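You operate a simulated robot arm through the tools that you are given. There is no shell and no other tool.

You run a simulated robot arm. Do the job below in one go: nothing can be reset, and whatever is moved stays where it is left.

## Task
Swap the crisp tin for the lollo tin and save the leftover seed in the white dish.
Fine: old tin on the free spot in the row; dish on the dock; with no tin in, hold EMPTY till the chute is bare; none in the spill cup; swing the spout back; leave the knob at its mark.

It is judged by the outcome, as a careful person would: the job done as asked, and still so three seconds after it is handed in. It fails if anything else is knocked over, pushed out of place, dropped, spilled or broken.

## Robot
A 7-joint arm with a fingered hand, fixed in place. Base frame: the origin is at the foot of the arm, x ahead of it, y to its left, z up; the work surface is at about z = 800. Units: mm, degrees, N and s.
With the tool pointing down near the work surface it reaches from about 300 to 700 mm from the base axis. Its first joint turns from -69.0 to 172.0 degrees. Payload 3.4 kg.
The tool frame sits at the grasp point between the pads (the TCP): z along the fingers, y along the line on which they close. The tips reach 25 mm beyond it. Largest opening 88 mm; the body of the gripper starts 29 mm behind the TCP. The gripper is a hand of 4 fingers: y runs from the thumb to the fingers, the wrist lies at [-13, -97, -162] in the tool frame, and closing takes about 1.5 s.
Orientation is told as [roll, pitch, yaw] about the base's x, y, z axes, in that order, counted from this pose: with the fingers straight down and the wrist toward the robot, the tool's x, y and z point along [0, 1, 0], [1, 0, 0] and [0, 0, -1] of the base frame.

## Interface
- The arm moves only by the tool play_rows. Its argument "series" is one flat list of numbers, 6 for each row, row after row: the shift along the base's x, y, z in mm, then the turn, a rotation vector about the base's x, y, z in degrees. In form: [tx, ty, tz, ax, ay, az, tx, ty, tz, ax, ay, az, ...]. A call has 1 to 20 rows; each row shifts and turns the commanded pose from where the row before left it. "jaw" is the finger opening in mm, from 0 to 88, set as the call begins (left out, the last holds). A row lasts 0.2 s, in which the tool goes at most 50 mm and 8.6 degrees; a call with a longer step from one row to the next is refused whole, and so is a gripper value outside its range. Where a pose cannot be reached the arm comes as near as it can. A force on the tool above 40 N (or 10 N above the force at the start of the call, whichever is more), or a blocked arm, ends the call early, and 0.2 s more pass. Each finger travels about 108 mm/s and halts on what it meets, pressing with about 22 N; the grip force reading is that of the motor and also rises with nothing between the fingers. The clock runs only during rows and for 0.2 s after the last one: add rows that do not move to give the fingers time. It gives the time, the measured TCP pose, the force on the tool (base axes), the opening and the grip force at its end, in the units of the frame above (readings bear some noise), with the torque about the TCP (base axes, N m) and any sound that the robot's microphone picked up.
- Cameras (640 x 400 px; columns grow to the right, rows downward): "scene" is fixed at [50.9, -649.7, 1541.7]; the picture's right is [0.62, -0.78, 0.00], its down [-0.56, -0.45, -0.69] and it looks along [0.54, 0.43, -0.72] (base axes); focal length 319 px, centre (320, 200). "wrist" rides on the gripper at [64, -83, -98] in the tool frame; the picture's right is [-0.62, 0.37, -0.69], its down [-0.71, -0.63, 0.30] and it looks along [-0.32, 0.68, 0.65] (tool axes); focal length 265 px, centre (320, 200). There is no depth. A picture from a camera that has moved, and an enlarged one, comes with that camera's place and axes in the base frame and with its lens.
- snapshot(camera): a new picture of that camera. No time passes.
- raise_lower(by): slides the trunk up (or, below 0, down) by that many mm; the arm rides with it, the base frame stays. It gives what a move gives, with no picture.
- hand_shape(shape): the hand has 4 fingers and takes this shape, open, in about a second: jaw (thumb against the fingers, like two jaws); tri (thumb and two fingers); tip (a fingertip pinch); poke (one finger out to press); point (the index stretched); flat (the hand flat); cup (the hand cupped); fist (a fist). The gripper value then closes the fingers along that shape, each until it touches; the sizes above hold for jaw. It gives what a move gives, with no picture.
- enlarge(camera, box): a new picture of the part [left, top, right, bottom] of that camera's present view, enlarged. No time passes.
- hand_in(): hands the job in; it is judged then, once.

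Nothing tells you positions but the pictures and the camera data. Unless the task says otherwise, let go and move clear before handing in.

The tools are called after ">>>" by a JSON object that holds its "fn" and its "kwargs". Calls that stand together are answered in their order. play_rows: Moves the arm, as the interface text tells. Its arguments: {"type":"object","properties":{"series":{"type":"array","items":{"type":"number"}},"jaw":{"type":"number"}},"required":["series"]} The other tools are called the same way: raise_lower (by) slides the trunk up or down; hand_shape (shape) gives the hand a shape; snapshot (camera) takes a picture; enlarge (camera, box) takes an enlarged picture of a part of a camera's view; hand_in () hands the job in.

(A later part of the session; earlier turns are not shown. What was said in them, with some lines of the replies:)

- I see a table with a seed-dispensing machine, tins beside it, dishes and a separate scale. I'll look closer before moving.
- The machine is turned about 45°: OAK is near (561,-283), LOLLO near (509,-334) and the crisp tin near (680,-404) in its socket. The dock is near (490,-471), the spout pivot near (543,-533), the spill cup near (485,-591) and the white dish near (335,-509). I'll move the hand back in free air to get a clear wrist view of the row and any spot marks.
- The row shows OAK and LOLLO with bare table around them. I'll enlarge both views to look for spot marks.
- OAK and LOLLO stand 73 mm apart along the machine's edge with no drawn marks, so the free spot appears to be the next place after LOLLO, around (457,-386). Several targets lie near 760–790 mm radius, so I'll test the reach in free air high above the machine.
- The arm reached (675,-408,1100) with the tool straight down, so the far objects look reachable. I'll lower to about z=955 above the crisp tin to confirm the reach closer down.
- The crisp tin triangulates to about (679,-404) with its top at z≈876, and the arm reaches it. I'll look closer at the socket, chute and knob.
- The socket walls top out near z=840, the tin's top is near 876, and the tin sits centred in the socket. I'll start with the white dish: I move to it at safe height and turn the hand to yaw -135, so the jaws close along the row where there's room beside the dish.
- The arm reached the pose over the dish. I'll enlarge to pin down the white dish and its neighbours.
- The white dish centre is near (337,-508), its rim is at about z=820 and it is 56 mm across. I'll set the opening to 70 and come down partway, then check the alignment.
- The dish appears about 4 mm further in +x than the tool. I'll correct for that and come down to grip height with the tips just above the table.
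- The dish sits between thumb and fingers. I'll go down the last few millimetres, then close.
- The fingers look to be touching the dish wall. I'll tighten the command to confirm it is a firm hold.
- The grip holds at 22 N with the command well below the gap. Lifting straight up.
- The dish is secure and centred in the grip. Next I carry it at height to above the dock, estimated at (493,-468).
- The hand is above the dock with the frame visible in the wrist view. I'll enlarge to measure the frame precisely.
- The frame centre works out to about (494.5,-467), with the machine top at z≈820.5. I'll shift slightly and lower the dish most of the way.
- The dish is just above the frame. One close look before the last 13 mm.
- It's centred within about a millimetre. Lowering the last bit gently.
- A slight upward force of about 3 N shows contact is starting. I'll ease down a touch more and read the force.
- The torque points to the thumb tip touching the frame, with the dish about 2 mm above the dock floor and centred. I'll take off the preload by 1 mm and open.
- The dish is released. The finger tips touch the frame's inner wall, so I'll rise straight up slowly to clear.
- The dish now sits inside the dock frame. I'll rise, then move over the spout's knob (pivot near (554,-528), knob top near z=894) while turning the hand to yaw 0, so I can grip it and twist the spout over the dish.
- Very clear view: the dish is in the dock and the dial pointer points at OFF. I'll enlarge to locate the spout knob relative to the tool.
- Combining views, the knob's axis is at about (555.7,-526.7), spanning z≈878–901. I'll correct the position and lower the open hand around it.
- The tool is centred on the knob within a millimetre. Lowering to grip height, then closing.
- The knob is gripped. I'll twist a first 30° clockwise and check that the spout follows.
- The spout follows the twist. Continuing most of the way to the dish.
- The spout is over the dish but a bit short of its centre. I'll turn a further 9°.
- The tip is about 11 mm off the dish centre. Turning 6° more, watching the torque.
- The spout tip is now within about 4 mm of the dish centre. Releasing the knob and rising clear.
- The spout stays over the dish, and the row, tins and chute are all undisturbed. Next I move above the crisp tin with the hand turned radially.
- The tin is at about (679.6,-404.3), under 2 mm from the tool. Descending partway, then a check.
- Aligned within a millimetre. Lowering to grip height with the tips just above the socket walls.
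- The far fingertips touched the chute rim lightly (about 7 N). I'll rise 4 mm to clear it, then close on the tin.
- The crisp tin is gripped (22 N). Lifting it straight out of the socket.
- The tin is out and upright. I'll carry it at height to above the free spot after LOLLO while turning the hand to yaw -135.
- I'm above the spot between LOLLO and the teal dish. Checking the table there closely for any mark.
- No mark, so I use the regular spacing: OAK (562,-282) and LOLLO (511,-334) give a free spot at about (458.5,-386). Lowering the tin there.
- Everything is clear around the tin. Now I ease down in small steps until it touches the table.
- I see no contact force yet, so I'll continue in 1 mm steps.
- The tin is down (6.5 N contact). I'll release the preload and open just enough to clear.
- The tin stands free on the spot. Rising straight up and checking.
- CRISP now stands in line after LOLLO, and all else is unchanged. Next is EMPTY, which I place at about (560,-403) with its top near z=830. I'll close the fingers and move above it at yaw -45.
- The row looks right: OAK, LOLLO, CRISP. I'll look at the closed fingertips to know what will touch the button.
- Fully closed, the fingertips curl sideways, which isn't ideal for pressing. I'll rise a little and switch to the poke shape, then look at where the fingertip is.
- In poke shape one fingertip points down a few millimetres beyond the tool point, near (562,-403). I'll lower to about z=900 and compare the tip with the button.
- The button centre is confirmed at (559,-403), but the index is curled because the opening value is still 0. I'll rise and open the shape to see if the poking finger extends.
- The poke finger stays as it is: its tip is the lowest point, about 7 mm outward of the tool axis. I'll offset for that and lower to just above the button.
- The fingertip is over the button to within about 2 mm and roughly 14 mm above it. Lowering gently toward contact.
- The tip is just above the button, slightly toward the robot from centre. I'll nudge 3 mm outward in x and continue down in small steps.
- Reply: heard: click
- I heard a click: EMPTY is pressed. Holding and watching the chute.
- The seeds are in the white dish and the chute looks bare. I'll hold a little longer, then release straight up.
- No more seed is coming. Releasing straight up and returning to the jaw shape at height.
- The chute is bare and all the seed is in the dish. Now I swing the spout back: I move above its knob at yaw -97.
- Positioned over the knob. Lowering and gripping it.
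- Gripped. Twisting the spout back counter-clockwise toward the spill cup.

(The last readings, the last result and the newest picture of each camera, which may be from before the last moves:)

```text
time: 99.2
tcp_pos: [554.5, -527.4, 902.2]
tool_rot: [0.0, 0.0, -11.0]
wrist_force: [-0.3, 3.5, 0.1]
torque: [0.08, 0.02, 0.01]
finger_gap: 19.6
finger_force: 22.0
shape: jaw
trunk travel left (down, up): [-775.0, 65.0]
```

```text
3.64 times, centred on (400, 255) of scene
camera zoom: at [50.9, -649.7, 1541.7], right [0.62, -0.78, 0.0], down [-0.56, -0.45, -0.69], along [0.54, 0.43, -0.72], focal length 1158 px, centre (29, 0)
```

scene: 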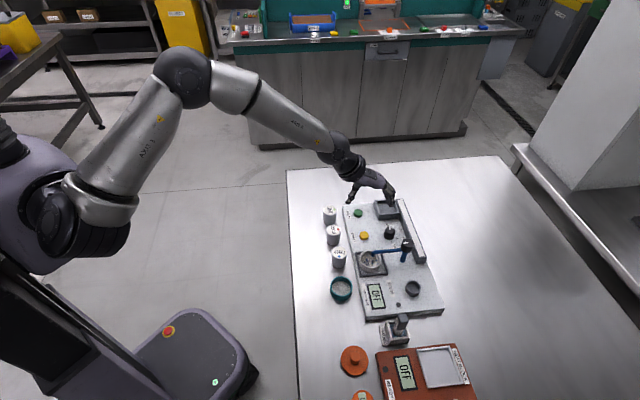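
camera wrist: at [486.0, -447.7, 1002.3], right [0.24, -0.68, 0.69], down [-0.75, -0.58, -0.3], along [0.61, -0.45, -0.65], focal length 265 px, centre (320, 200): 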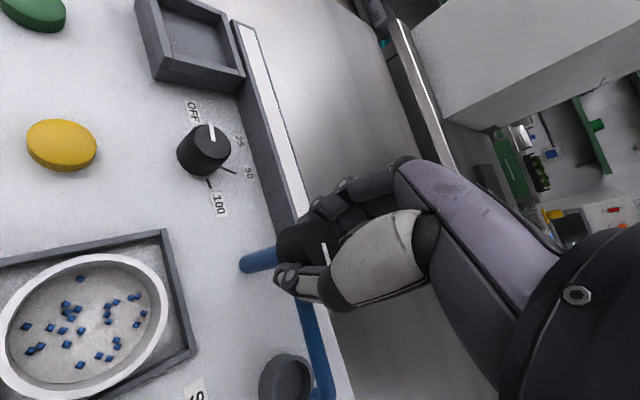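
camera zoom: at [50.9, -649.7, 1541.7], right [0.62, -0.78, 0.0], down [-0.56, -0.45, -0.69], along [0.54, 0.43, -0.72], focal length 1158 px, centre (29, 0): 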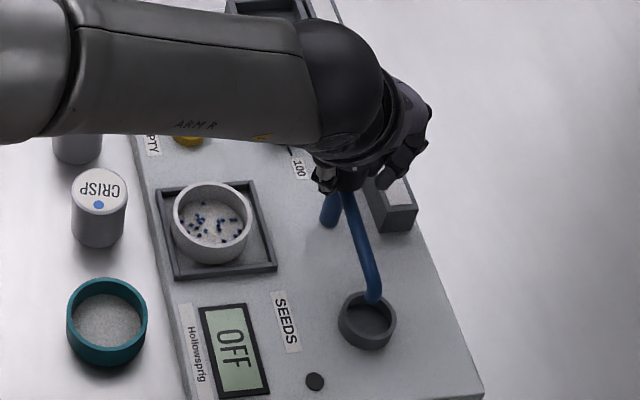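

>>> {"fn": "enlarge", "kwargs": {"camera": "scene", "box": [350, 240, 410, 290]}}

>>> {"fn": "enlarge", "kwargs": {"camera": "scene", "box": [390, 240, 450, 300]}}

```text
8.00 times, centred on (380, 265) of scene
camera zoom: at [50.9, -649.7, 1541.7], right [0.62, -0.78, 0.0], down [-0.56, -0.45, -0.69], along [0.54, 0.43, -0.72], focal length 2548 px, centre (-160, -320)
```

zoom: 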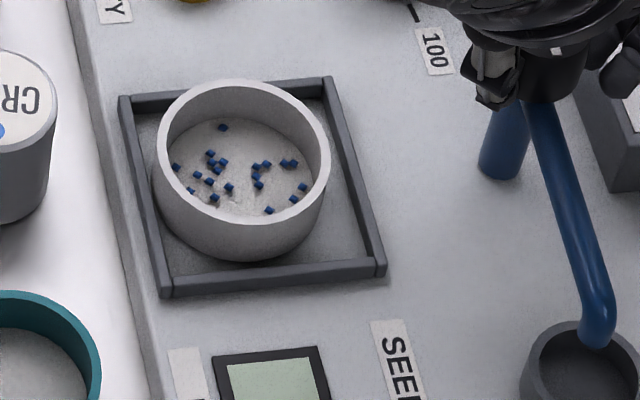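

```text
6.67 times, centred on (420, 270) of scene
camera zoom: at [50.9, -649.7, 1541.7], right [0.62, -0.78, 0.0], down [-0.56, -0.45, -0.69], along [0.54, 0.43, -0.72], focal length 2124 px, centre (-347, -267)
```

zoom: 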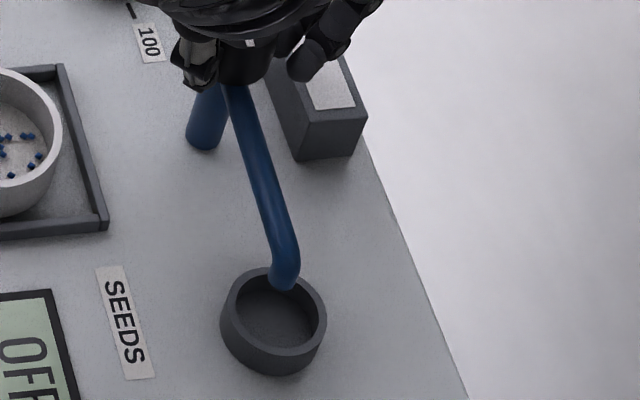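

The spout tip is about 3–4 mm short of its original place over the cup. I'll turn 3° more to match the original picture.

>>> {"fn": "play_rows", "kwargs": {"series": [0, 0, 0, 0, 0, 1.5, 0, 0, 0, 0, 0, 1.5, 0, 0, 0, 0, 0, 0]}}

>>> {"fn": "enlarge", "kwargs": {"camera": "scene", "box": [350, 240, 410, 290]}}

```text
time: 100.0
tcp_pos: [553.5, -527.7, 903.7]
tool_rot: [0.0, 0.0, -7.9]
wrist_force: [-1.0, 4.1, -2.0]
torque: [0.08, -0.02, 0.01]
finger_gap: 19.6
finger_force: 21.8
shape: jaw
trunk travel left (down, up): [-775.0, 65.0]
```

```text
8.00 times, centred on (380, 265) of scene
camera zoom: at [50.9, -649.7, 1541.7], right [0.62, -0.78, 0.0], down [-0.56, -0.45, -0.69], along [0.54, 0.43, -0.72], focal length 2548 px, centre (-160, -320)
```

zoom: 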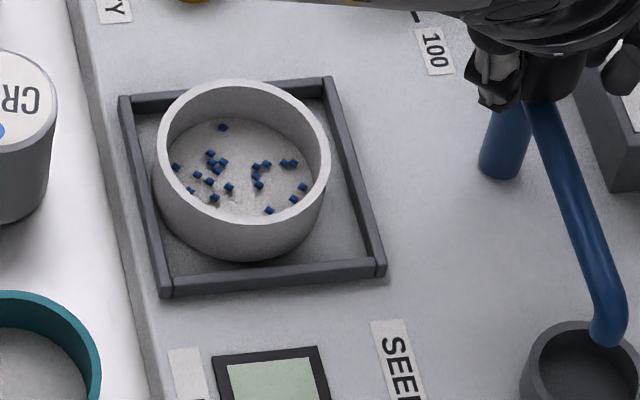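

The spout now matches its original position exactly. Releasing and rising.

>>> {"fn": "play_rows", "kwargs": {"jaw": 70, "series": [0, 0, 0, 0, 0, 0, 0, 0, 0, 0, 0, 0, 0, 0, 0, 0, 0, 0, 0, 0, 0, 0, 0, 0, 0, 0, 0, 0, 0, 0, 0, 0, 10, 0, 0, 0, 0, 0, 20, 0, 0, 0, 0, 0, 30, 0, 0, 0, 0, 0, 35, 0, 0, 0, 0, 0, 0, 0, 0, 0]}}

>>> {"fn": "enlarge", "kwargs": {"camera": "scene", "box": [340, 200, 460, 310]}}

>>> {"fn": "snapshot", "kwargs": {"camera": "wrist"}}

```text
time: 102.2
tcp_pos: [555.9, -528.0, 998.3]
tool_rot: [0.1, 0.0, -8.0]
wrist_force: [-0.4, 0.2, 0.2]
torque: [0.0, 0.01, -0.01]
finger_gap: 69.8
finger_force: 0.0
shape: jaw
trunk travel left (down, up): [-775.0, 65.0]
```

```text
3.64 times, centred on (400, 255) of scene
camera zoom: at [50.9, -649.7, 1541.7], right [0.62, -0.78, 0.0], down [-0.56, -0.45, -0.69], along [0.54, 0.43, -0.72], focal length 1158 px, centre (29, 0)
```

zoom: 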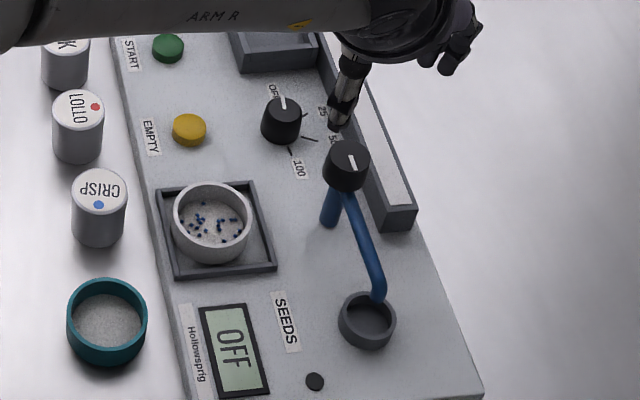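

```text
taken
camera wrist: at [482.6, -453.0, 1097.2], right [0.28, -0.67, 0.69], down [-0.72, -0.62, -0.3], along [0.63, -0.42, -0.65], focal length 265 px, centre (320, 200)
```

wrist: 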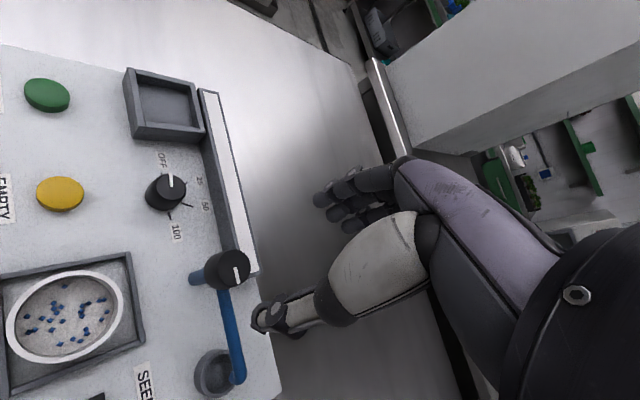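

The spout is back over the cup with the pointer as before, and the dish holds the seed. Next is the LOLLO tin: I move above it and turn to yaw -135.

>>> {"fn": "play_rows", "kwargs": {"jaw": 54, "series": [-2, 8, -2, 0, 0, -7.9, -2.9, 12.4, -2.4, 0, 0, -7.9, -2.9, 12.4, -2.4, 0, 0, -7.9, -2.9, 12.4, -2.4, 0, 0, -7.9, -2.9, 12.4, -2.4, 0, 0, -7.9, -2.9, 12.4, -2.4, 0, 0, -7.9, -2.9, 12.4, -2.4, 0, 0, -7.9, -2.9, 12.4, -2.4, 0, 0, -7.9, -2.9, 12.4, -2.4, 0, 0, -7.9, -2.9, 12.4, -2.4, 0, 0, -7.9, -2.9, 12.4, -2.4, 0, 0, -7.9, -2.9, 12.4, -2.4, 0, 0, -7.9, -2.9, 12.4, -2.4, 0, 0, -7.9, -2.9, 12.4, -2.4, 0, 0, -7.9, -2.9, 12.4, -2.4, 0, 0, -8.0, -2.5, 12.4, -2.4, 0, 0, -8.4, 0, 0, 0, 0, 0, 0]}}

>>> {"fn": "snapshot", "kwargs": {"camera": "wrist"}}

>>> {"fn": "enlarge", "kwargs": {"camera": "scene", "box": [300, 160, 420, 290]}}

```text
time: 105.8
tcp_pos: [509.7, -333.7, 960.7]
tool_rot: [0.0, 0.1, -135.0]
wrist_force: [-0.1, 0.2, 0.5]
torque: [0.0, 0.0, -0.01]
finger_gap: 54.5
finger_force: 0.0
shape: jaw
trunk travel left (down, up): [-775.0, 65.0]
```

```text
taken
camera wrist: at [614.4, -319.6, 1059.0], right [-0.7, 0.18, 0.69], down [-0.06, 0.95, -0.3], along [-0.71, -0.25, -0.65], focal length 265 px, centre (320, 200)
```

wrist: 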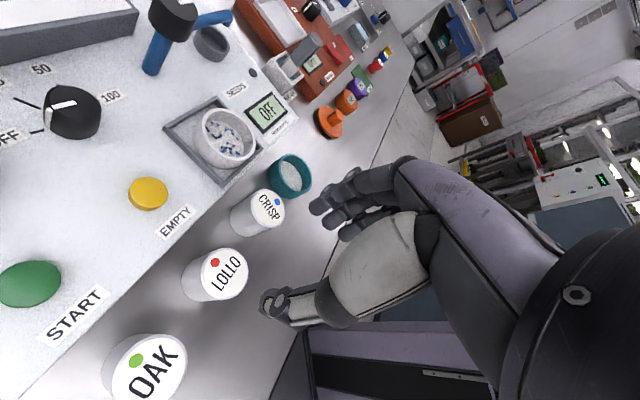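

```text
3.08 times, centred on (360, 225) of scene
camera zoom: at [50.9, -649.7, 1541.7], right [0.62, -0.78, 0.0], down [-0.56, -0.45, -0.69], along [0.54, 0.43, -0.72], focal length 980 px, centre (197, 123)
```

zoom: 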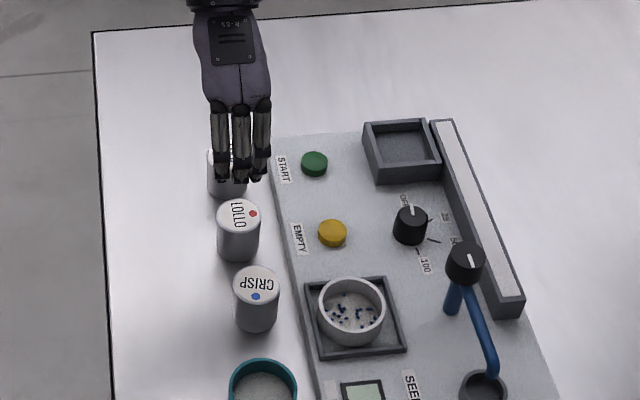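

>>> {"fn": "enlarge", "kwargs": {"camera": "wrist", "box": [140, 180, 340, 360]}}

```text
2.22 times, centred on (240, 270) of wrist
camera zoom: at [614.4, -319.6, 1059.0], right [-0.7, 0.18, 0.69], down [-0.06, 0.95, -0.3], along [-0.71, -0.25, -0.65], focal length 590 px, centre (498, 44)
```

zoom: 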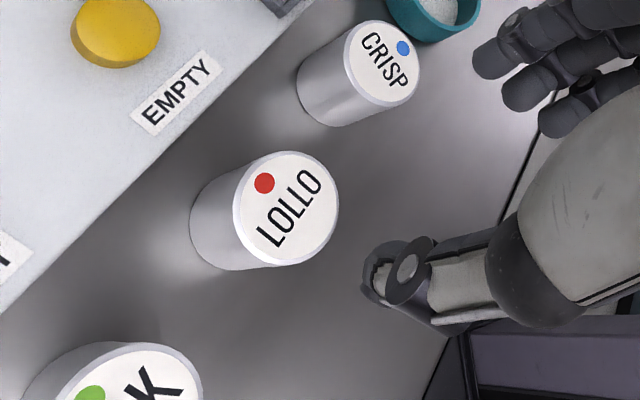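

LOLLO is centred under the hand within about a millimetre. Descending around it.

>>> {"fn": "play_rows", "kwargs": {"series": [0, 0.3, -20, 0, 0, 0, 0, 0.3, -25, 0, 0, 0, 0, 0, -25, 0, 0, 0, 0, 0, -15, 0, 0, 0, 0, 0, 0, 0, 0, 0]}}

>>> {"fn": "enlarge", "kwargs": {"camera": "wrist", "box": [140, 120, 400, 400]}}

>>> {"fn": "enlarge", "kwargs": {"camera": "scene", "box": [300, 180, 390, 280]}}

```text
time: 107.0
tcp_pos: [510.1, -333.3, 875.0]
tool_rot: [0.0, 0.0, -135.1]
wrist_force: [0.0, 0.1, -0.1]
torque: [0.02, -0.04, 0.02]
finger_gap: 54.3
finger_force: 0.1
shape: jaw
trunk travel left (down, up): [-775.0, 65.0]
```

```text
1.43 times, centred on (270, 260) of wrist
camera zoom: at [615.2, -319.4, 973.9], right [-0.7, 0.18, 0.69], down [-0.06, 0.95, -0.3], along [-0.71, -0.25, -0.65], focal length 379 px, centre (391, 114)
```

zoom: 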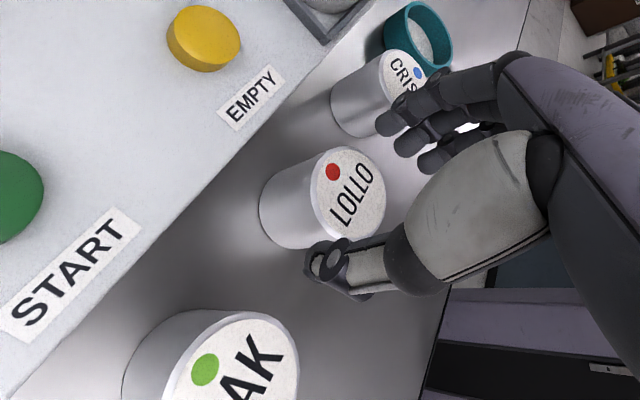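

```text
4.00 times, centred on (345, 230) of scene
camera zoom: at [50.9, -649.7, 1541.7], right [0.62, -0.78, 0.0], down [-0.56, -0.45, -0.69], along [0.54, 0.43, -0.72], focal length 1274 px, centre (220, 80)
```

zoom: 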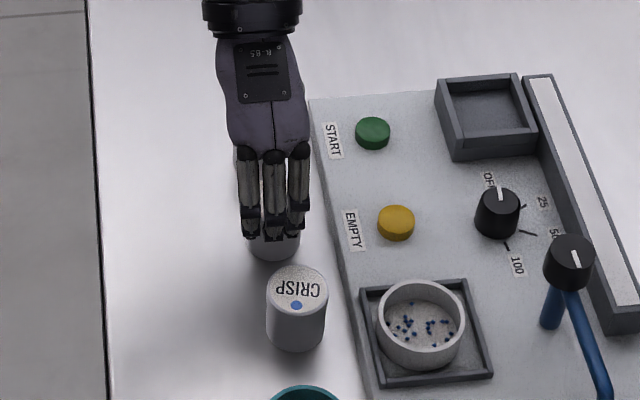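

>>> {"fn": "play_rows", "kwargs": {"series": [-1.3, 1.0, -10, 0, 0, 0, 0, 0, -10, 0, 0, 0, 0, 0, -6, 0, 0, 0, 0, 0, -4, 0, 0, 0, 0, 0, 0, 0, 0, 0]}}

>>> {"fn": "enlarge", "kwargs": {"camera": "wrist", "box": [140, 120, 400, 400]}}

>>> {"fn": "enlarge", "kwargs": {"camera": "scene", "box": [300, 180, 390, 280]}}

```text
time: 108.2
tcp_pos: [507.3, -332.2, 844.9]
tool_rot: [0.0, 0.0, -135.0]
wrist_force: [0.1, 0.8, -0.4]
torque: [-0.03, -0.01, -0.01]
finger_gap: 54.3
finger_force: 0.0
shape: jaw
trunk travel left (down, up): [-775.0, 65.0]
```

```text
1.43 times, centred on (270, 260) of wrist
camera zoom: at [613.6, -318.0, 944.3], right [-0.7, 0.18, 0.69], down [-0.06, 0.95, -0.3], along [-0.71, -0.25, -0.65], focal length 379 px, centre (391, 114)
```

zoom: 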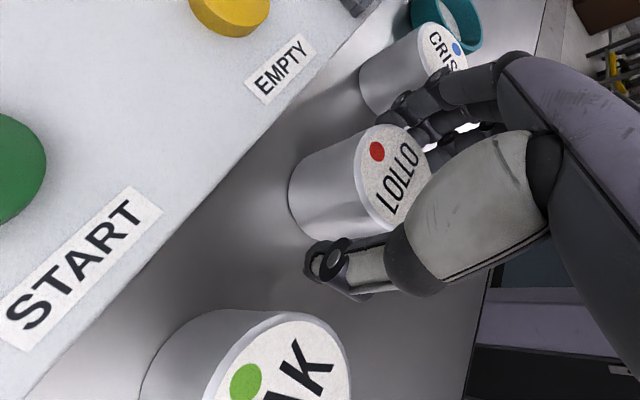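

```text
4.00 times, centred on (345, 230) of scene
camera zoom: at [50.9, -649.7, 1541.7], right [0.62, -0.78, 0.0], down [-0.56, -0.45, -0.69], along [0.54, 0.43, -0.72], focal length 1274 px, centre (220, 80)
```

zoom: 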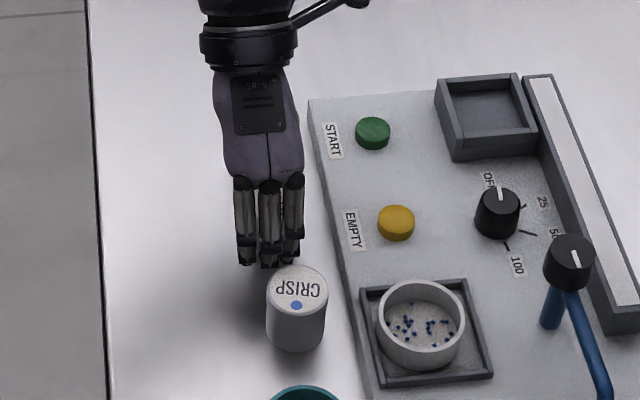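

Fingers clear both neighbours. Closing on LOLLO.

>>> {"fn": "play_rows", "kwargs": {"jaw": 15, "series": [0, 0, 0, 0, 0, 0, 0, 0, 0, 0, 0, 0, 0, 0, 0, 0, 0, 0, 0, 0, 0, 0, 0, 0, 0, 0, 0, 0, 0, 0, 0, 0, 0, 0, 0, 0, 0, 0, 0, 0, 0, 0]}}

>>> {"fn": "enlarge", "kwargs": {"camera": "wrist", "box": [140, 120, 400, 400]}}

```text
time: 109.8
tcp_pos: [509.1, -332.2, 845.6]
tool_rot: [-0.1, -0.1, -134.9]
wrist_force: [-0.6, 0.6, 0.0]
torque: [-0.01, -0.01, -0.01]
finger_gap: 33.7
finger_force: 21.9
shape: jaw
trunk travel left (down, up): [-775.0, 65.0]
```

```text
1.43 times, centred on (270, 260) of wrist
camera zoom: at [613.6, -318.1, 944.2], right [-0.7, 0.18, 0.69], down [-0.06, 0.95, -0.3], along [-0.71, -0.25, -0.65], focal length 379 px, centre (391, 114)
```

zoom: 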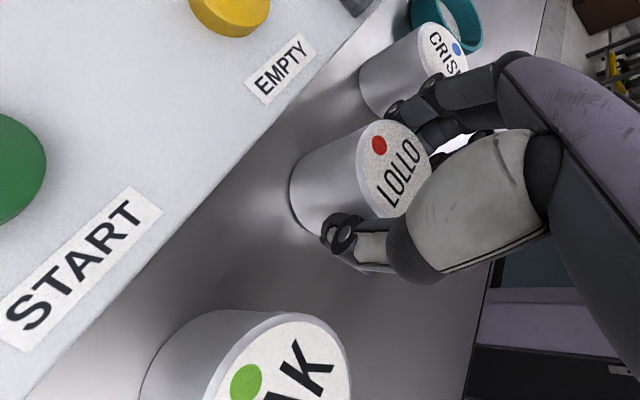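

LOLLO is gripped (22 N). Lifting straight up.

>>> {"fn": "play_rows", "kwargs": {"series": [0, 0, 4, 0, 0, 0, 0, 0, 8, 0, 0, 0, 0, 0, 14, 0, 0, 0, 0, 0, 20, 0, 0, 0, 0, 0, 25, 0, 0, 0, 0, 0, 25, 0, 0, 0, 0, 0, 24, 0, 0, 0, 0, 0, 0, 0, 0, 0]}}

>>> {"fn": "snapshot", "kwargs": {"camera": "wrist"}}

>>> {"fn": "enlarge", "kwargs": {"camera": "scene", "box": [300, 160, 420, 290]}}

```text
time: 111.6
tcp_pos: [509.6, -332.9, 965.3]
tool_rot: [0.0, 0.0, -135.0]
wrist_force: [0.0, -0.3, -0.4]
torque: [-0.03, -0.03, 0.02]
finger_gap: 33.5
finger_force: 22.0
shape: jaw
trunk travel left (down, up): [-775.0, 65.0]
```

```text
taken
camera wrist: at [614.0, -318.4, 1064.0], right [-0.7, 0.18, 0.69], down [-0.06, 0.95, -0.3], along [-0.71, -0.25, -0.65], focal length 265 px, centre (320, 200)
```

wrist: 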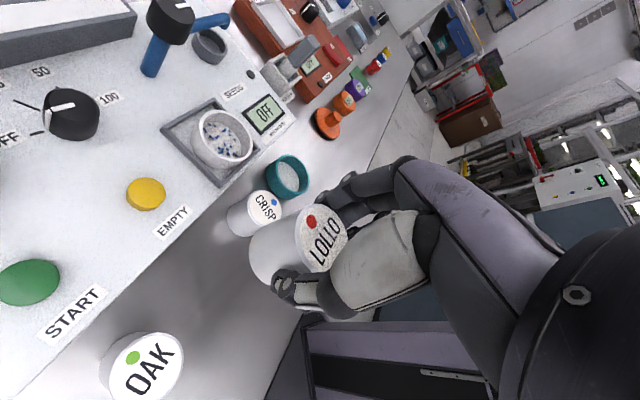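

```text
3.08 times, centred on (360, 225) of scene
camera zoom: at [50.9, -649.7, 1541.7], right [0.62, -0.78, 0.0], down [-0.56, -0.45, -0.69], along [0.54, 0.43, -0.72], focal length 980 px, centre (197, 123)
```

zoom: 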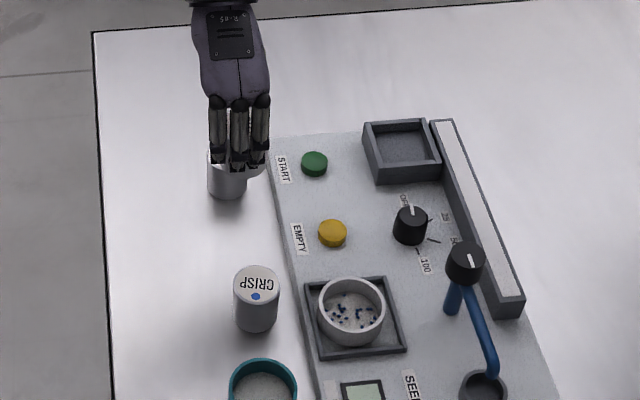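

LOLLO is up with its neighbours undisturbed. I'll carry it over the socket while turning back to yaw -31.4.

>>> {"fn": "play_rows", "kwargs": {"series": [8, -3, 0, 0, 0, 7.0, 12, -5, 0, 0, 0, 7.4, 12.5, -5.4, 0, 0, 0, 7.4, 12.5, -5.4, 0, 0, 0, 7.4, 12.5, -5.4, 0, 0, 0, 7.4, 12.5, -5.4, 0, 0, 0, 7.4, 12.5, -5.4, 0, 0, 0, 7.4, 12.5, -5.4, 0, 0, 0, 7.4, 12.5, -5.4, 0, 0, 0, 7.4, 12.5, -5.4, 0, 0, 0, 7.4, 12.5, -5.4, 0, 0, 0, 7.4, 12.5, -5.4, 0, 0, 0, 7.4, 12.5, -5.4, 0, 0, 0, 7.4, 12.5, -5.6, 0, 0, 0, 7.8, 0, 0, 0, 0, 0, 0]}}

>>> {"fn": "enlarge", "kwargs": {"camera": "wrist", "box": [120, 120, 400, 400]}}

>>> {"fn": "enlarge", "kwargs": {"camera": "scene", "box": [340, 120, 460, 230]}}

```text
time: 114.8
tcp_pos: [677.3, -404.1, 964.1]
tool_rot: [0.0, -0.1, -31.3]
wrist_force: [-0.6, -0.5, -0.7]
torque: [-0.02, -0.02, 0.0]
finger_gap: 33.5
finger_force: 22.0
shape: jaw
trunk travel left (down, up): [-775.0, 65.0]
```

```text
1.43 times, centred on (260, 260) of wrist
camera zoom: at [640.9, -305.5, 1064.1], right [-0.01, -0.72, 0.69], down [-0.91, -0.28, -0.3], along [0.42, -0.63, -0.65], focal length 379 px, centre (406, 114)
```

zoom: 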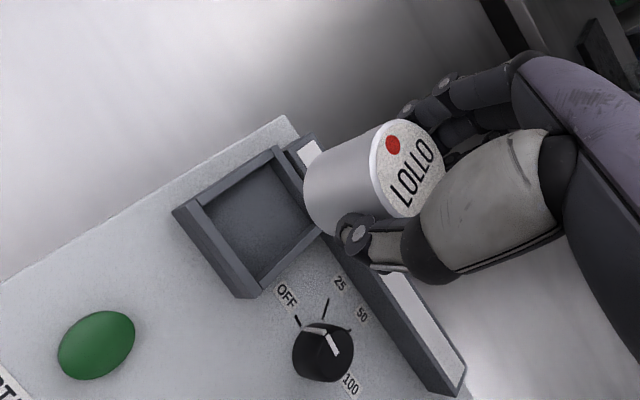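

```text
3.64 times, centred on (400, 175) of scene
camera zoom: at [50.9, -649.7, 1541.7], right [0.62, -0.78, 0.0], down [-0.56, -0.45, -0.69], along [0.54, 0.43, -0.72], focal length 1158 px, centre (29, 291)
```

zoom: 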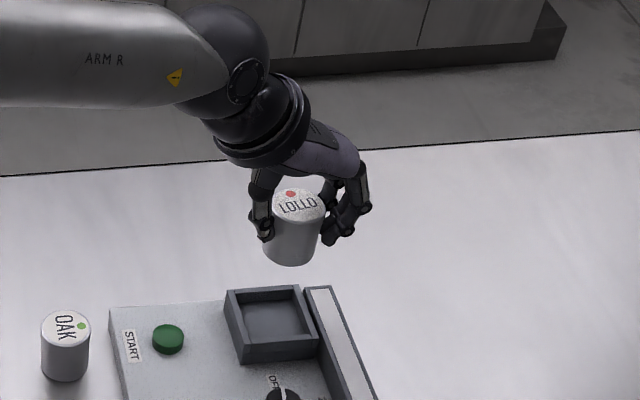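

LOLLO hangs upright over the socket. A 1.5 mm correction, then I lower to just above the socket walls.

>>> {"fn": "play_rows", "kwargs": {"series": [0.8, 0, -15, 0, 0, 0, 0.6, 0, -20, 0, 0, 0, 0, 0, -18, 0, 0, 0, 0, 0, -10, 0, 0, 0, 0, 0, 0, 0, 0, 0]}}

>>> {"fn": "enlarge", "kwargs": {"camera": "wrist", "box": [160, 120, 400, 360]}}

>>> {"fn": "enlarge", "kwargs": {"camera": "scene", "box": [350, 160, 440, 230]}}

```text
time: 116.0
tcp_pos: [680.7, -404.8, 900.4]
tool_rot: [-0.1, -0.1, -31.3]
wrist_force: [-0.6, -0.4, -0.8]
torque: [0.04, -0.01, 0.02]
finger_gap: 33.5
finger_force: 22.3
shape: jaw
trunk travel left (down, up): [-775.0, 65.0]
```

```text
1.67 times, centred on (280, 240) of wrist
camera zoom: at [643.1, -306.2, 1000.9], right [-0.01, -0.72, 0.69], down [-0.91, -0.28, -0.3], along [0.41, -0.63, -0.65], focal length 442 px, centre (387, 133)
```

zoom: 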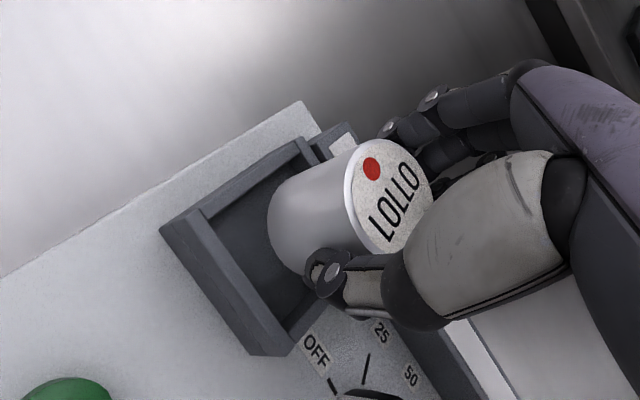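

```text
5.71 times, centred on (395, 195) of scene
camera zoom: at [50.9, -649.7, 1541.7], right [0.62, -0.78, 0.0], down [-0.56, -0.45, -0.69], along [0.54, 0.43, -0.72], focal length 1820 px, centre (-109, 229)
```

zoom: 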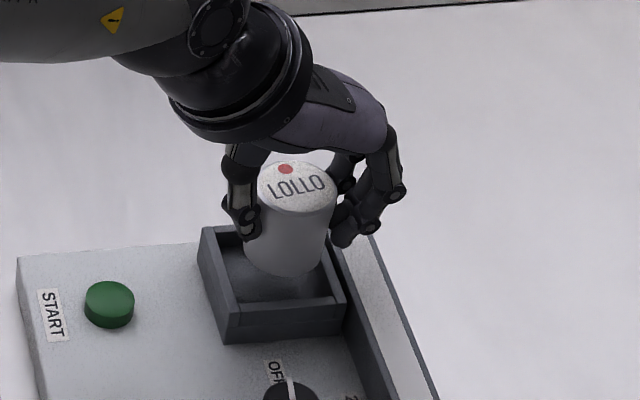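

Compared with where CRISP sat originally, LOLLO is about 4 mm too far out. Shifting to centre it before going down.

>>> {"fn": "play_rows", "kwargs": {"series": [-3.3, 2.5, 0, 0, 0, 0, 0, 0, 0, 0, 0, 0]}}

>>> {"fn": "enlarge", "kwargs": {"camera": "scene", "box": [370, 180, 420, 225]}}

>>> {"fn": "enlarge", "kwargs": {"camera": "wrist", "box": [200, 170, 340, 330]}}

```text
time: 116.6
tcp_pos: [676.2, -402.5, 902.3]
tool_rot: [0.0, -0.1, -31.3]
wrist_force: [0.2, 0.2, 0.1]
torque: [0.0, -0.01, -0.01]
finger_gap: 33.5
finger_force: 22.0
shape: jaw
trunk travel left (down, up): [-775.0, 65.0]
```

```text
8.89 times, centred on (395, 202) of scene
camera zoom: at [50.9, -649.7, 1541.7], right [0.62, -0.78, 0.0], down [-0.56, -0.45, -0.69], along [0.54, 0.43, -0.72], focal length 2832 px, centre (-347, 178)
```

zoom: 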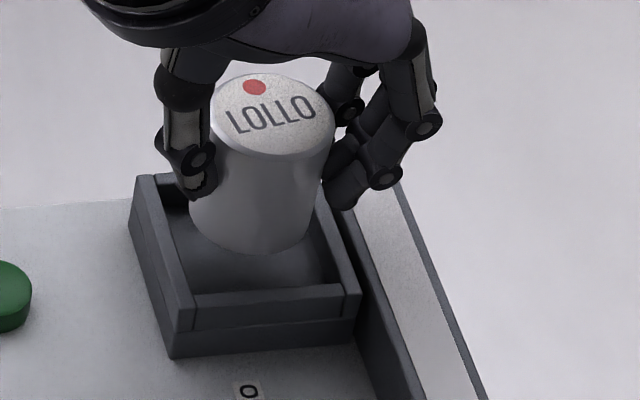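

```text
2.50 times, centred on (270, 250) of wrist
camera zoom: at [639.7, -303.7, 1001.1], right [-0.01, -0.72, 0.69], down [-0.91, -0.28, -0.3], along [0.41, -0.63, -0.65], focal length 664 px, centre (445, 75)
```

zoom: 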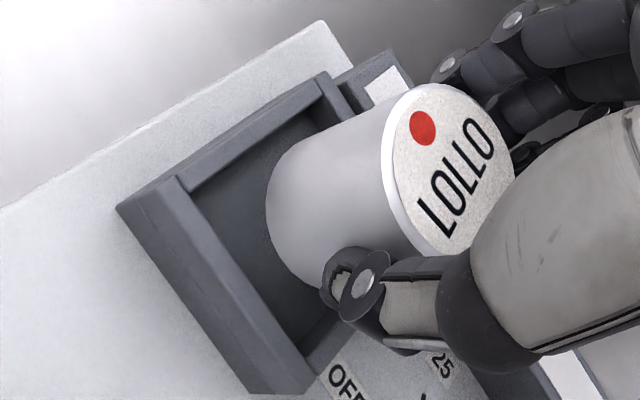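

Now it lines up with CRISP's original seat in the picture. Lowering it into the socket.

>>> {"fn": "play_rows", "kwargs": {"series": [0, 0, -4, 0, 0, 0, 0, 0, -4, 0, 0, 0, 0, 0, -3, 0, 0, 0, 0, 0, -3, 0, 0, 0, 0, 0, 0, 0, 0, 0]}}

>>> {"fn": "enlarge", "kwargs": {"camera": "scene", "box": [370, 180, 420, 225]}}

>>> {"fn": "enlarge", "kwargs": {"camera": "wrist", "box": [200, 170, 340, 330]}}

```text
time: 117.8
tcp_pos: [676.8, -402.3, 886.8]
tool_rot: [0.0, 0.1, -31.5]
wrist_force: [0.0, -0.1, 0.2]
torque: [0.04, -0.01, -0.02]
finger_gap: 33.7
finger_force: 22.6
shape: jaw
trunk travel left (down, up): [-775.0, 65.0]
```

```text
8.89 times, centred on (395, 202) of scene
camera zoom: at [50.9, -649.7, 1541.7], right [0.62, -0.78, 0.0], down [-0.56, -0.45, -0.69], along [0.54, 0.43, -0.72], focal length 2832 px, centre (-347, 178)
```

zoom: 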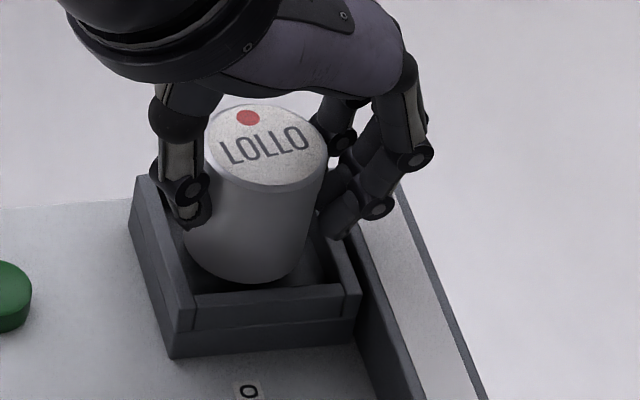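

```text
2.50 times, centred on (270, 250) of wrist
camera zoom: at [639.7, -303.8, 987.2], right [-0.01, -0.72, 0.69], down [-0.91, -0.28, -0.3], along [0.41, -0.63, -0.65], focal length 664 px, centre (445, 75)
```

zoom: 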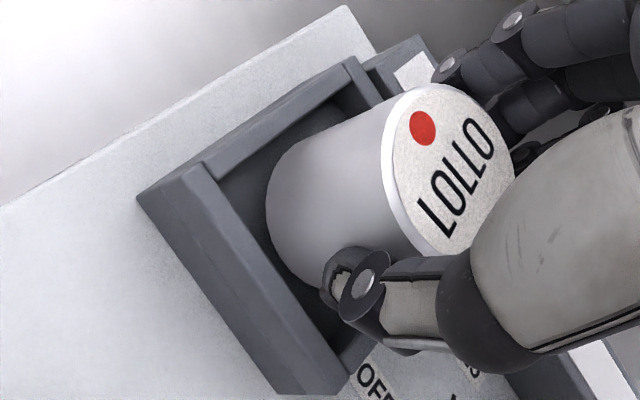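

>>> {"fn": "play_rows", "kwargs": {"series": [0, 0, -2, 0, 0, 0, 0, 0, -2, 0, 0, 0, 0, 0, 0, 0, 0, 0]}}

>>> {"fn": "play_rows", "kwargs": {"series": [0, 0, -1, 0, 0, 0, 0, 0, 0, 0, 0, 0]}}

>>> {"fn": "play_rows", "kwargs": {"series": [0, 0, -1, 0, 0, 0, 0, 0, 0, 0, 0, 0]}}

```text
time: 118.6
tcp_pos: [675.7, -403.1, 882.6]
tool_rot: [0.0, 0.0, -31.4]
wrist_force: [-0.3, 0.0, -0.3]
torque: [0.0, 0.02, -0.03]
finger_gap: 33.7
finger_force: 22.0
shape: jaw
trunk travel left (down, up): [-775.0, 65.0]
```

```text
time: 119.2
tcp_pos: [677.4, -402.0, 881.8]
tool_rot: [0.0, 0.0, -31.5]
wrist_force: [0.3, 0.6, -0.4]
torque: [0.02, -0.06, 0.01]
finger_gap: 33.5
finger_force: 22.3
shape: jaw
trunk travel left (down, up): [-775.0, 65.0]
```

```text
time: 119.8
tcp_pos: [677.7, -402.5, 882.0]
tool_rot: [0.0, 0.0, -31.4]
wrist_force: [-0.2, -0.2, -1.5]
torque: [-0.01, -0.01, 0.01]
finger_gap: 33.5
finger_force: 21.8
shape: jaw
trunk travel left (down, up): [-775.0, 65.0]
```

>>> {"fn": "play_rows", "kwargs": {"series": [0, 0, -1, 0, 0, 0, 0, 0, 0, 0, 0, 0]}}

>>> {"fn": "play_rows", "kwargs": {"series": [0, 0, -1, 0, 0, 0, 0, 0, 0, 0, 0, 0]}}

>>> {"fn": "enlarge", "kwargs": {"camera": "scene", "box": [370, 180, 420, 225]}}

>>> {"fn": "enlarge", "kwargs": {"camera": "wrist", "box": [200, 170, 340, 330]}}

```text
time: 120.4
tcp_pos: [676.3, -402.0, 881.0]
tool_rot: [0.1, 0.0, -31.4]
wrist_force: [0.1, -0.3, 0.2]
torque: [0.0, 0.0, -0.01]
finger_gap: 33.5
finger_force: 22.8
shape: jaw
trunk travel left (down, up): [-775.0, 65.0]
```

```text
time: 121.0
tcp_pos: [677.4, -402.0, 880.2]
tool_rot: [0.0, 0.0, -31.4]
wrist_force: [0.3, 0.5, 3.2]
torque: [-0.06, -0.03, 0.01]
finger_gap: 33.6
finger_force: 21.9
shape: jaw
trunk travel left (down, up): [-775.0, 65.0]
```

```text
8.89 times, centred on (395, 202) of scene
camera zoom: at [50.9, -649.7, 1541.7], right [0.62, -0.78, 0.0], down [-0.56, -0.45, -0.69], along [0.54, 0.43, -0.72], focal length 2832 px, centre (-347, 178)
```

zoom: 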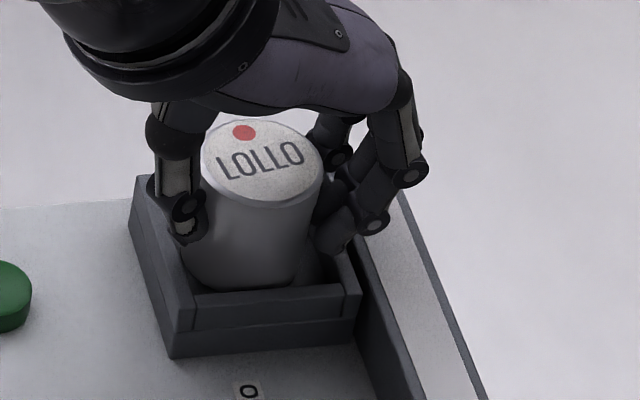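

```text
2.50 times, centred on (270, 250) of wrist
camera zoom: at [639.3, -303.7, 979.8], right [-0.01, -0.72, 0.69], down [-0.91, -0.28, -0.31], along [0.42, -0.63, -0.65], focal length 664 px, centre (445, 75)
```

zoom: 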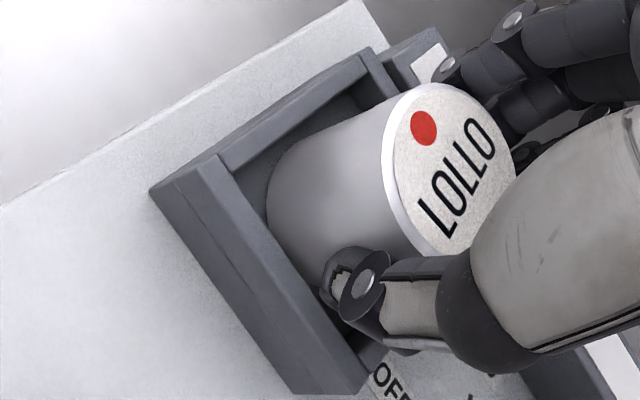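

Contact at the expected seat height, and the top matches CRISP's original image position. One small press to confirm it's seated, then release.

>>> {"fn": "play_rows", "kwargs": {"series": [0, 0, -0.8, 0, 0, 0, 0, 0, 0, 0, 0, 0]}}

>>> {"fn": "play_rows", "kwargs": {"series": [0, 0, 0.5, 0, 0, 0, 0, 0, 0, 0, 0, 0]}}

>>> {"fn": "play_rows", "kwargs": {"jaw": 56, "series": [0, 0, 0, 0, 0, 0, 0, 0, 0, 0, 0, 0, 0, 0, 0, 0, 0, 0, 0, 0, 0, 0, 0, 0]}}

>>> {"fn": "enlarge", "kwargs": {"camera": "scene", "box": [370, 180, 420, 225]}}

>>> {"fn": "enlarge", "kwargs": {"camera": "wrist", "box": [180, 150, 380, 350]}}

```text
time: 121.6
tcp_pos: [677.1, -402.5, 880.6]
tool_rot: [0.0, -0.1, -31.5]
wrist_force: [0.6, 0.2, 6.3]
torque: [-0.06, -0.05, 0.04]
finger_gap: 33.6
finger_force: 21.5
shape: jaw
trunk travel left (down, up): [-775.0, 65.0]
```

```text
time: 122.2
tcp_pos: [676.7, -403.9, 880.2]
tool_rot: [0.0, -0.1, -31.4]
wrist_force: [1.6, -0.2, 5.0]
torque: [-0.06, -0.07, 0.0]
finger_gap: 33.6
finger_force: 22.0
shape: jaw
trunk travel left (down, up): [-775.0, 65.0]
```

```text
time: 123.2
tcp_pos: [676.2, -403.2, 880.4]
tool_rot: [0.0, 0.0, -31.3]
wrist_force: [-0.3, 0.9, 0.9]
torque: [-0.01, 0.0, 0.01]
finger_gap: 55.7
finger_force: 0.1
shape: jaw
trunk travel left (down, up): [-775.0, 65.0]
```

```text
8.89 times, centred on (395, 202) of scene
camera zoom: at [50.9, -649.7, 1541.7], right [0.62, -0.78, 0.0], down [-0.56, -0.45, -0.69], along [0.54, 0.43, -0.72], focal length 2832 px, centre (-347, 178)
```

zoom: 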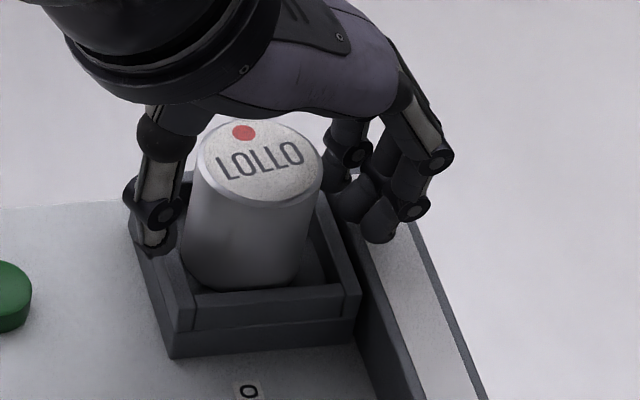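

```text
2.00 times, centred on (280, 250) of wrist
camera zoom: at [639.7, -304.1, 978.6], right [-0.01, -0.72, 0.69], down [-0.91, -0.28, -0.3], along [0.41, -0.63, -0.65], focal length 531 px, centre (400, 100)
```

zoom: 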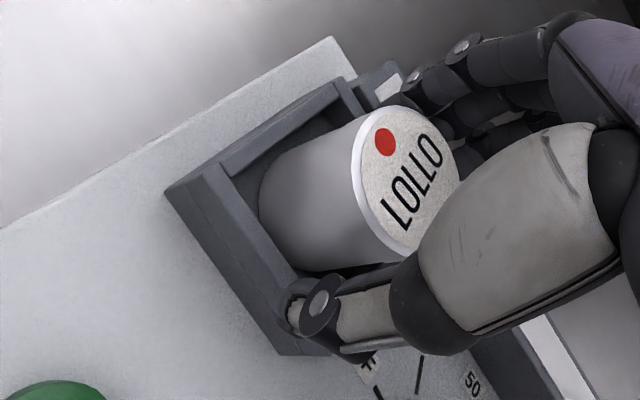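

The LOLLO tin is seated and free. Rising straight up, then I'll check everything.

>>> {"fn": "play_rows", "kwargs": {"series": [0, 0, 6, 0, 0, 0, 0, 0, 12, 0, 0, 0, 0, 0, 20, 0, 0, 0, 0, 0, 30, 0, 0, 0, 0, 0, 40, 0, 0, 0, 0, 0, 40, 0, 0, 0, 0, 0, 0, 0, 0, 0]}}

>>> {"fn": "snapshot", "kwargs": {"camera": "wrist"}}

>>> {"fn": "enlarge", "kwargs": {"camera": "scene", "box": [310, 170, 460, 310]}}

```text
time: 124.8
tcp_pos: [675.6, -403.4, 1025.9]
tool_rot: [0.0, 0.0, -31.5]
wrist_force: [0.3, 0.9, 0.2]
torque: [0.04, -0.02, 0.04]
finger_gap: 55.8
finger_force: 0.0
shape: jaw
trunk travel left (down, up): [-775.0, 65.0]
```

```text
taken
camera wrist: at [639.5, -304.1, 1125.9], right [-0.01, -0.72, 0.69], down [-0.91, -0.28, -0.3], along [0.41, -0.63, -0.65], focal length 265 px, centre (320, 200)
```

wrist: 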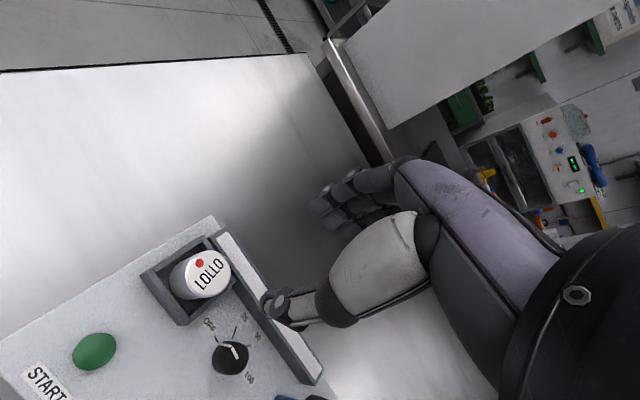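

```text
2.86 times, centred on (385, 240) of scene
camera zoom: at [50.9, -649.7, 1541.7], right [0.62, -0.78, 0.0], down [-0.56, -0.45, -0.69], along [0.54, 0.43, -0.72], focal length 910 px, centre (134, 86)
```

zoom: 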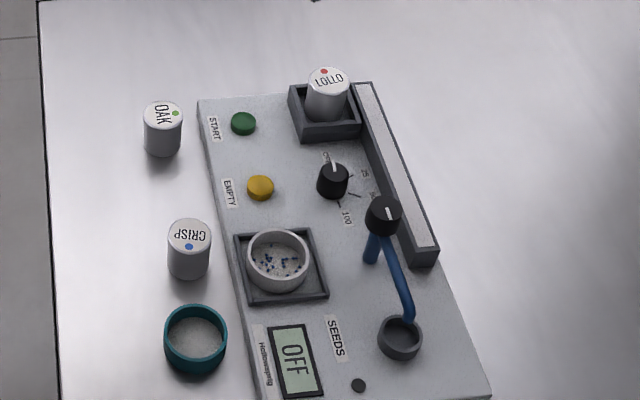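

Everything appears in place. Final close checks of the dial, spout/cup, chute and dish before handing in.

>>> {"fn": "enlarge", "kwargs": {"camera": "scene", "box": [370, 185, 450, 235]}}

>>> {"fn": "enlarge", "kwargs": {"camera": "scene", "box": [385, 240, 445, 300]}}

>>> {"fn": "enlarge", "kwargs": {"camera": "scene", "box": [310, 200, 400, 310]}}

>>> {"fn": "enlarge", "kwargs": {"camera": "scene", "box": [310, 270, 480, 400]}}

```text
8.00 times, centred on (410, 210) of scene
camera zoom: at [50.9, -649.7, 1541.7], right [0.62, -0.78, 0.0], down [-0.56, -0.45, -0.69], along [0.54, 0.43, -0.72], focal length 2548 px, centre (-400, 120)
```

zoom: 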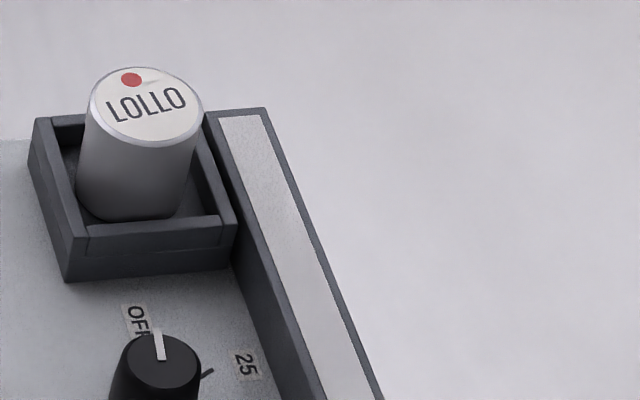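

```text
6.67 times, centred on (415, 270) of scene
camera zoom: at [50.9, -649.7, 1541.7], right [0.62, -0.78, 0.0], down [-0.56, -0.45, -0.69], along [0.54, 0.43, -0.72], focal length 2124 px, centre (-313, -267)
```

zoom: 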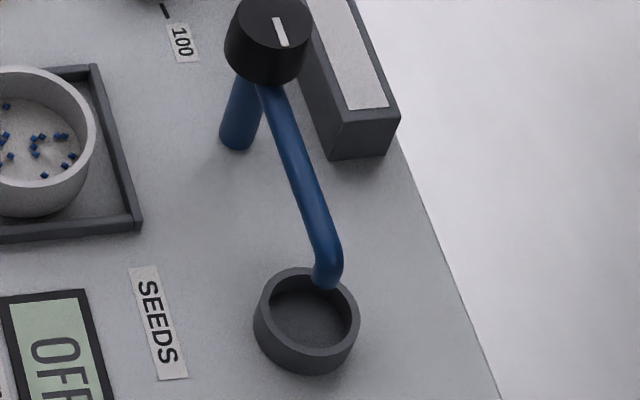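

```text
3.64 times, centred on (355, 255) of scene
camera zoom: at [50.9, -649.7, 1541.7], right [0.62, -0.78, 0.0], down [-0.56, -0.45, -0.69], along [0.54, 0.43, -0.72], focal length 1158 px, centre (193, 0)
```

zoom: 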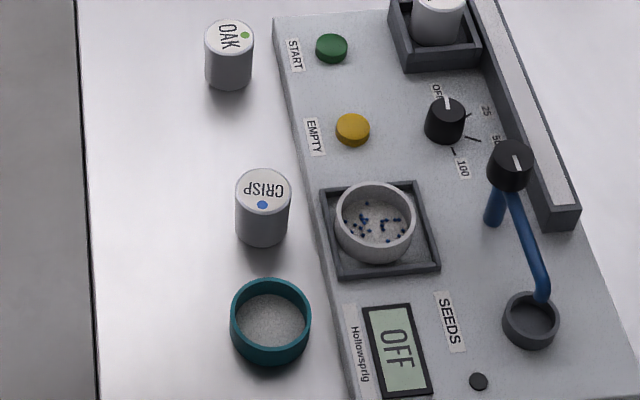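

```text
3.08 times, centred on (395, 335) of scene
camera zoom: at [50.9, -649.7, 1541.7], right [0.62, -0.78, 0.0], down [-0.56, -0.45, -0.69], along [0.54, 0.43, -0.72], focal length 980 px, centre (89, -215)
```

zoom: 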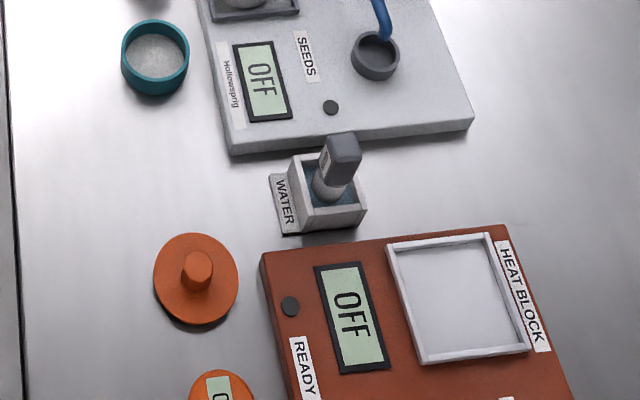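

The job is finished as asked, and nothing else on the table has moved:
- **Tins:** LOLLO is seated in the socket. CRISP stands on the free spot in the row; no spot is marked, so I used the next place after LOLLO's at the same spacing.
- **Seed:** the white dish is on the dock with the leftover seed, the chute is bare and the spill cup is empty.
- **Spout and dial:** the spout is back over the cup, and the dial knob is untouched at its OFF mark.

The hand is clear, so I'm handing in.

>>> {"fn": "hand_in", "kwargs": {}}

```text
The job is handed in.
```

The LOLLO tin is in the machine in place of CRISP, and the leftover seed is saved in the white dish on the dock. I've handed the job in; no result came back with it.

- **Tins:** LOLLO sits in the socket just as CRISP did. CRISP is in the row, one place past LOLLO's old spot. No spot was marked there, so I matched the spacing between OAK and LOLLO.
- **Seed:** With no tin in, I held EMPTY until the chute was bare. All the seed I could see went into the dish, and the spill cup is empty.
- **Spout and knob:** The spout is back over the spill cup where it started. I never touched the knob, and it still points at OFF.

While lifting CRISP out, the fingertips brushed the chute rim lightly; the pictures show no mark or shift there. Nothing else was knocked, moved or spilled.
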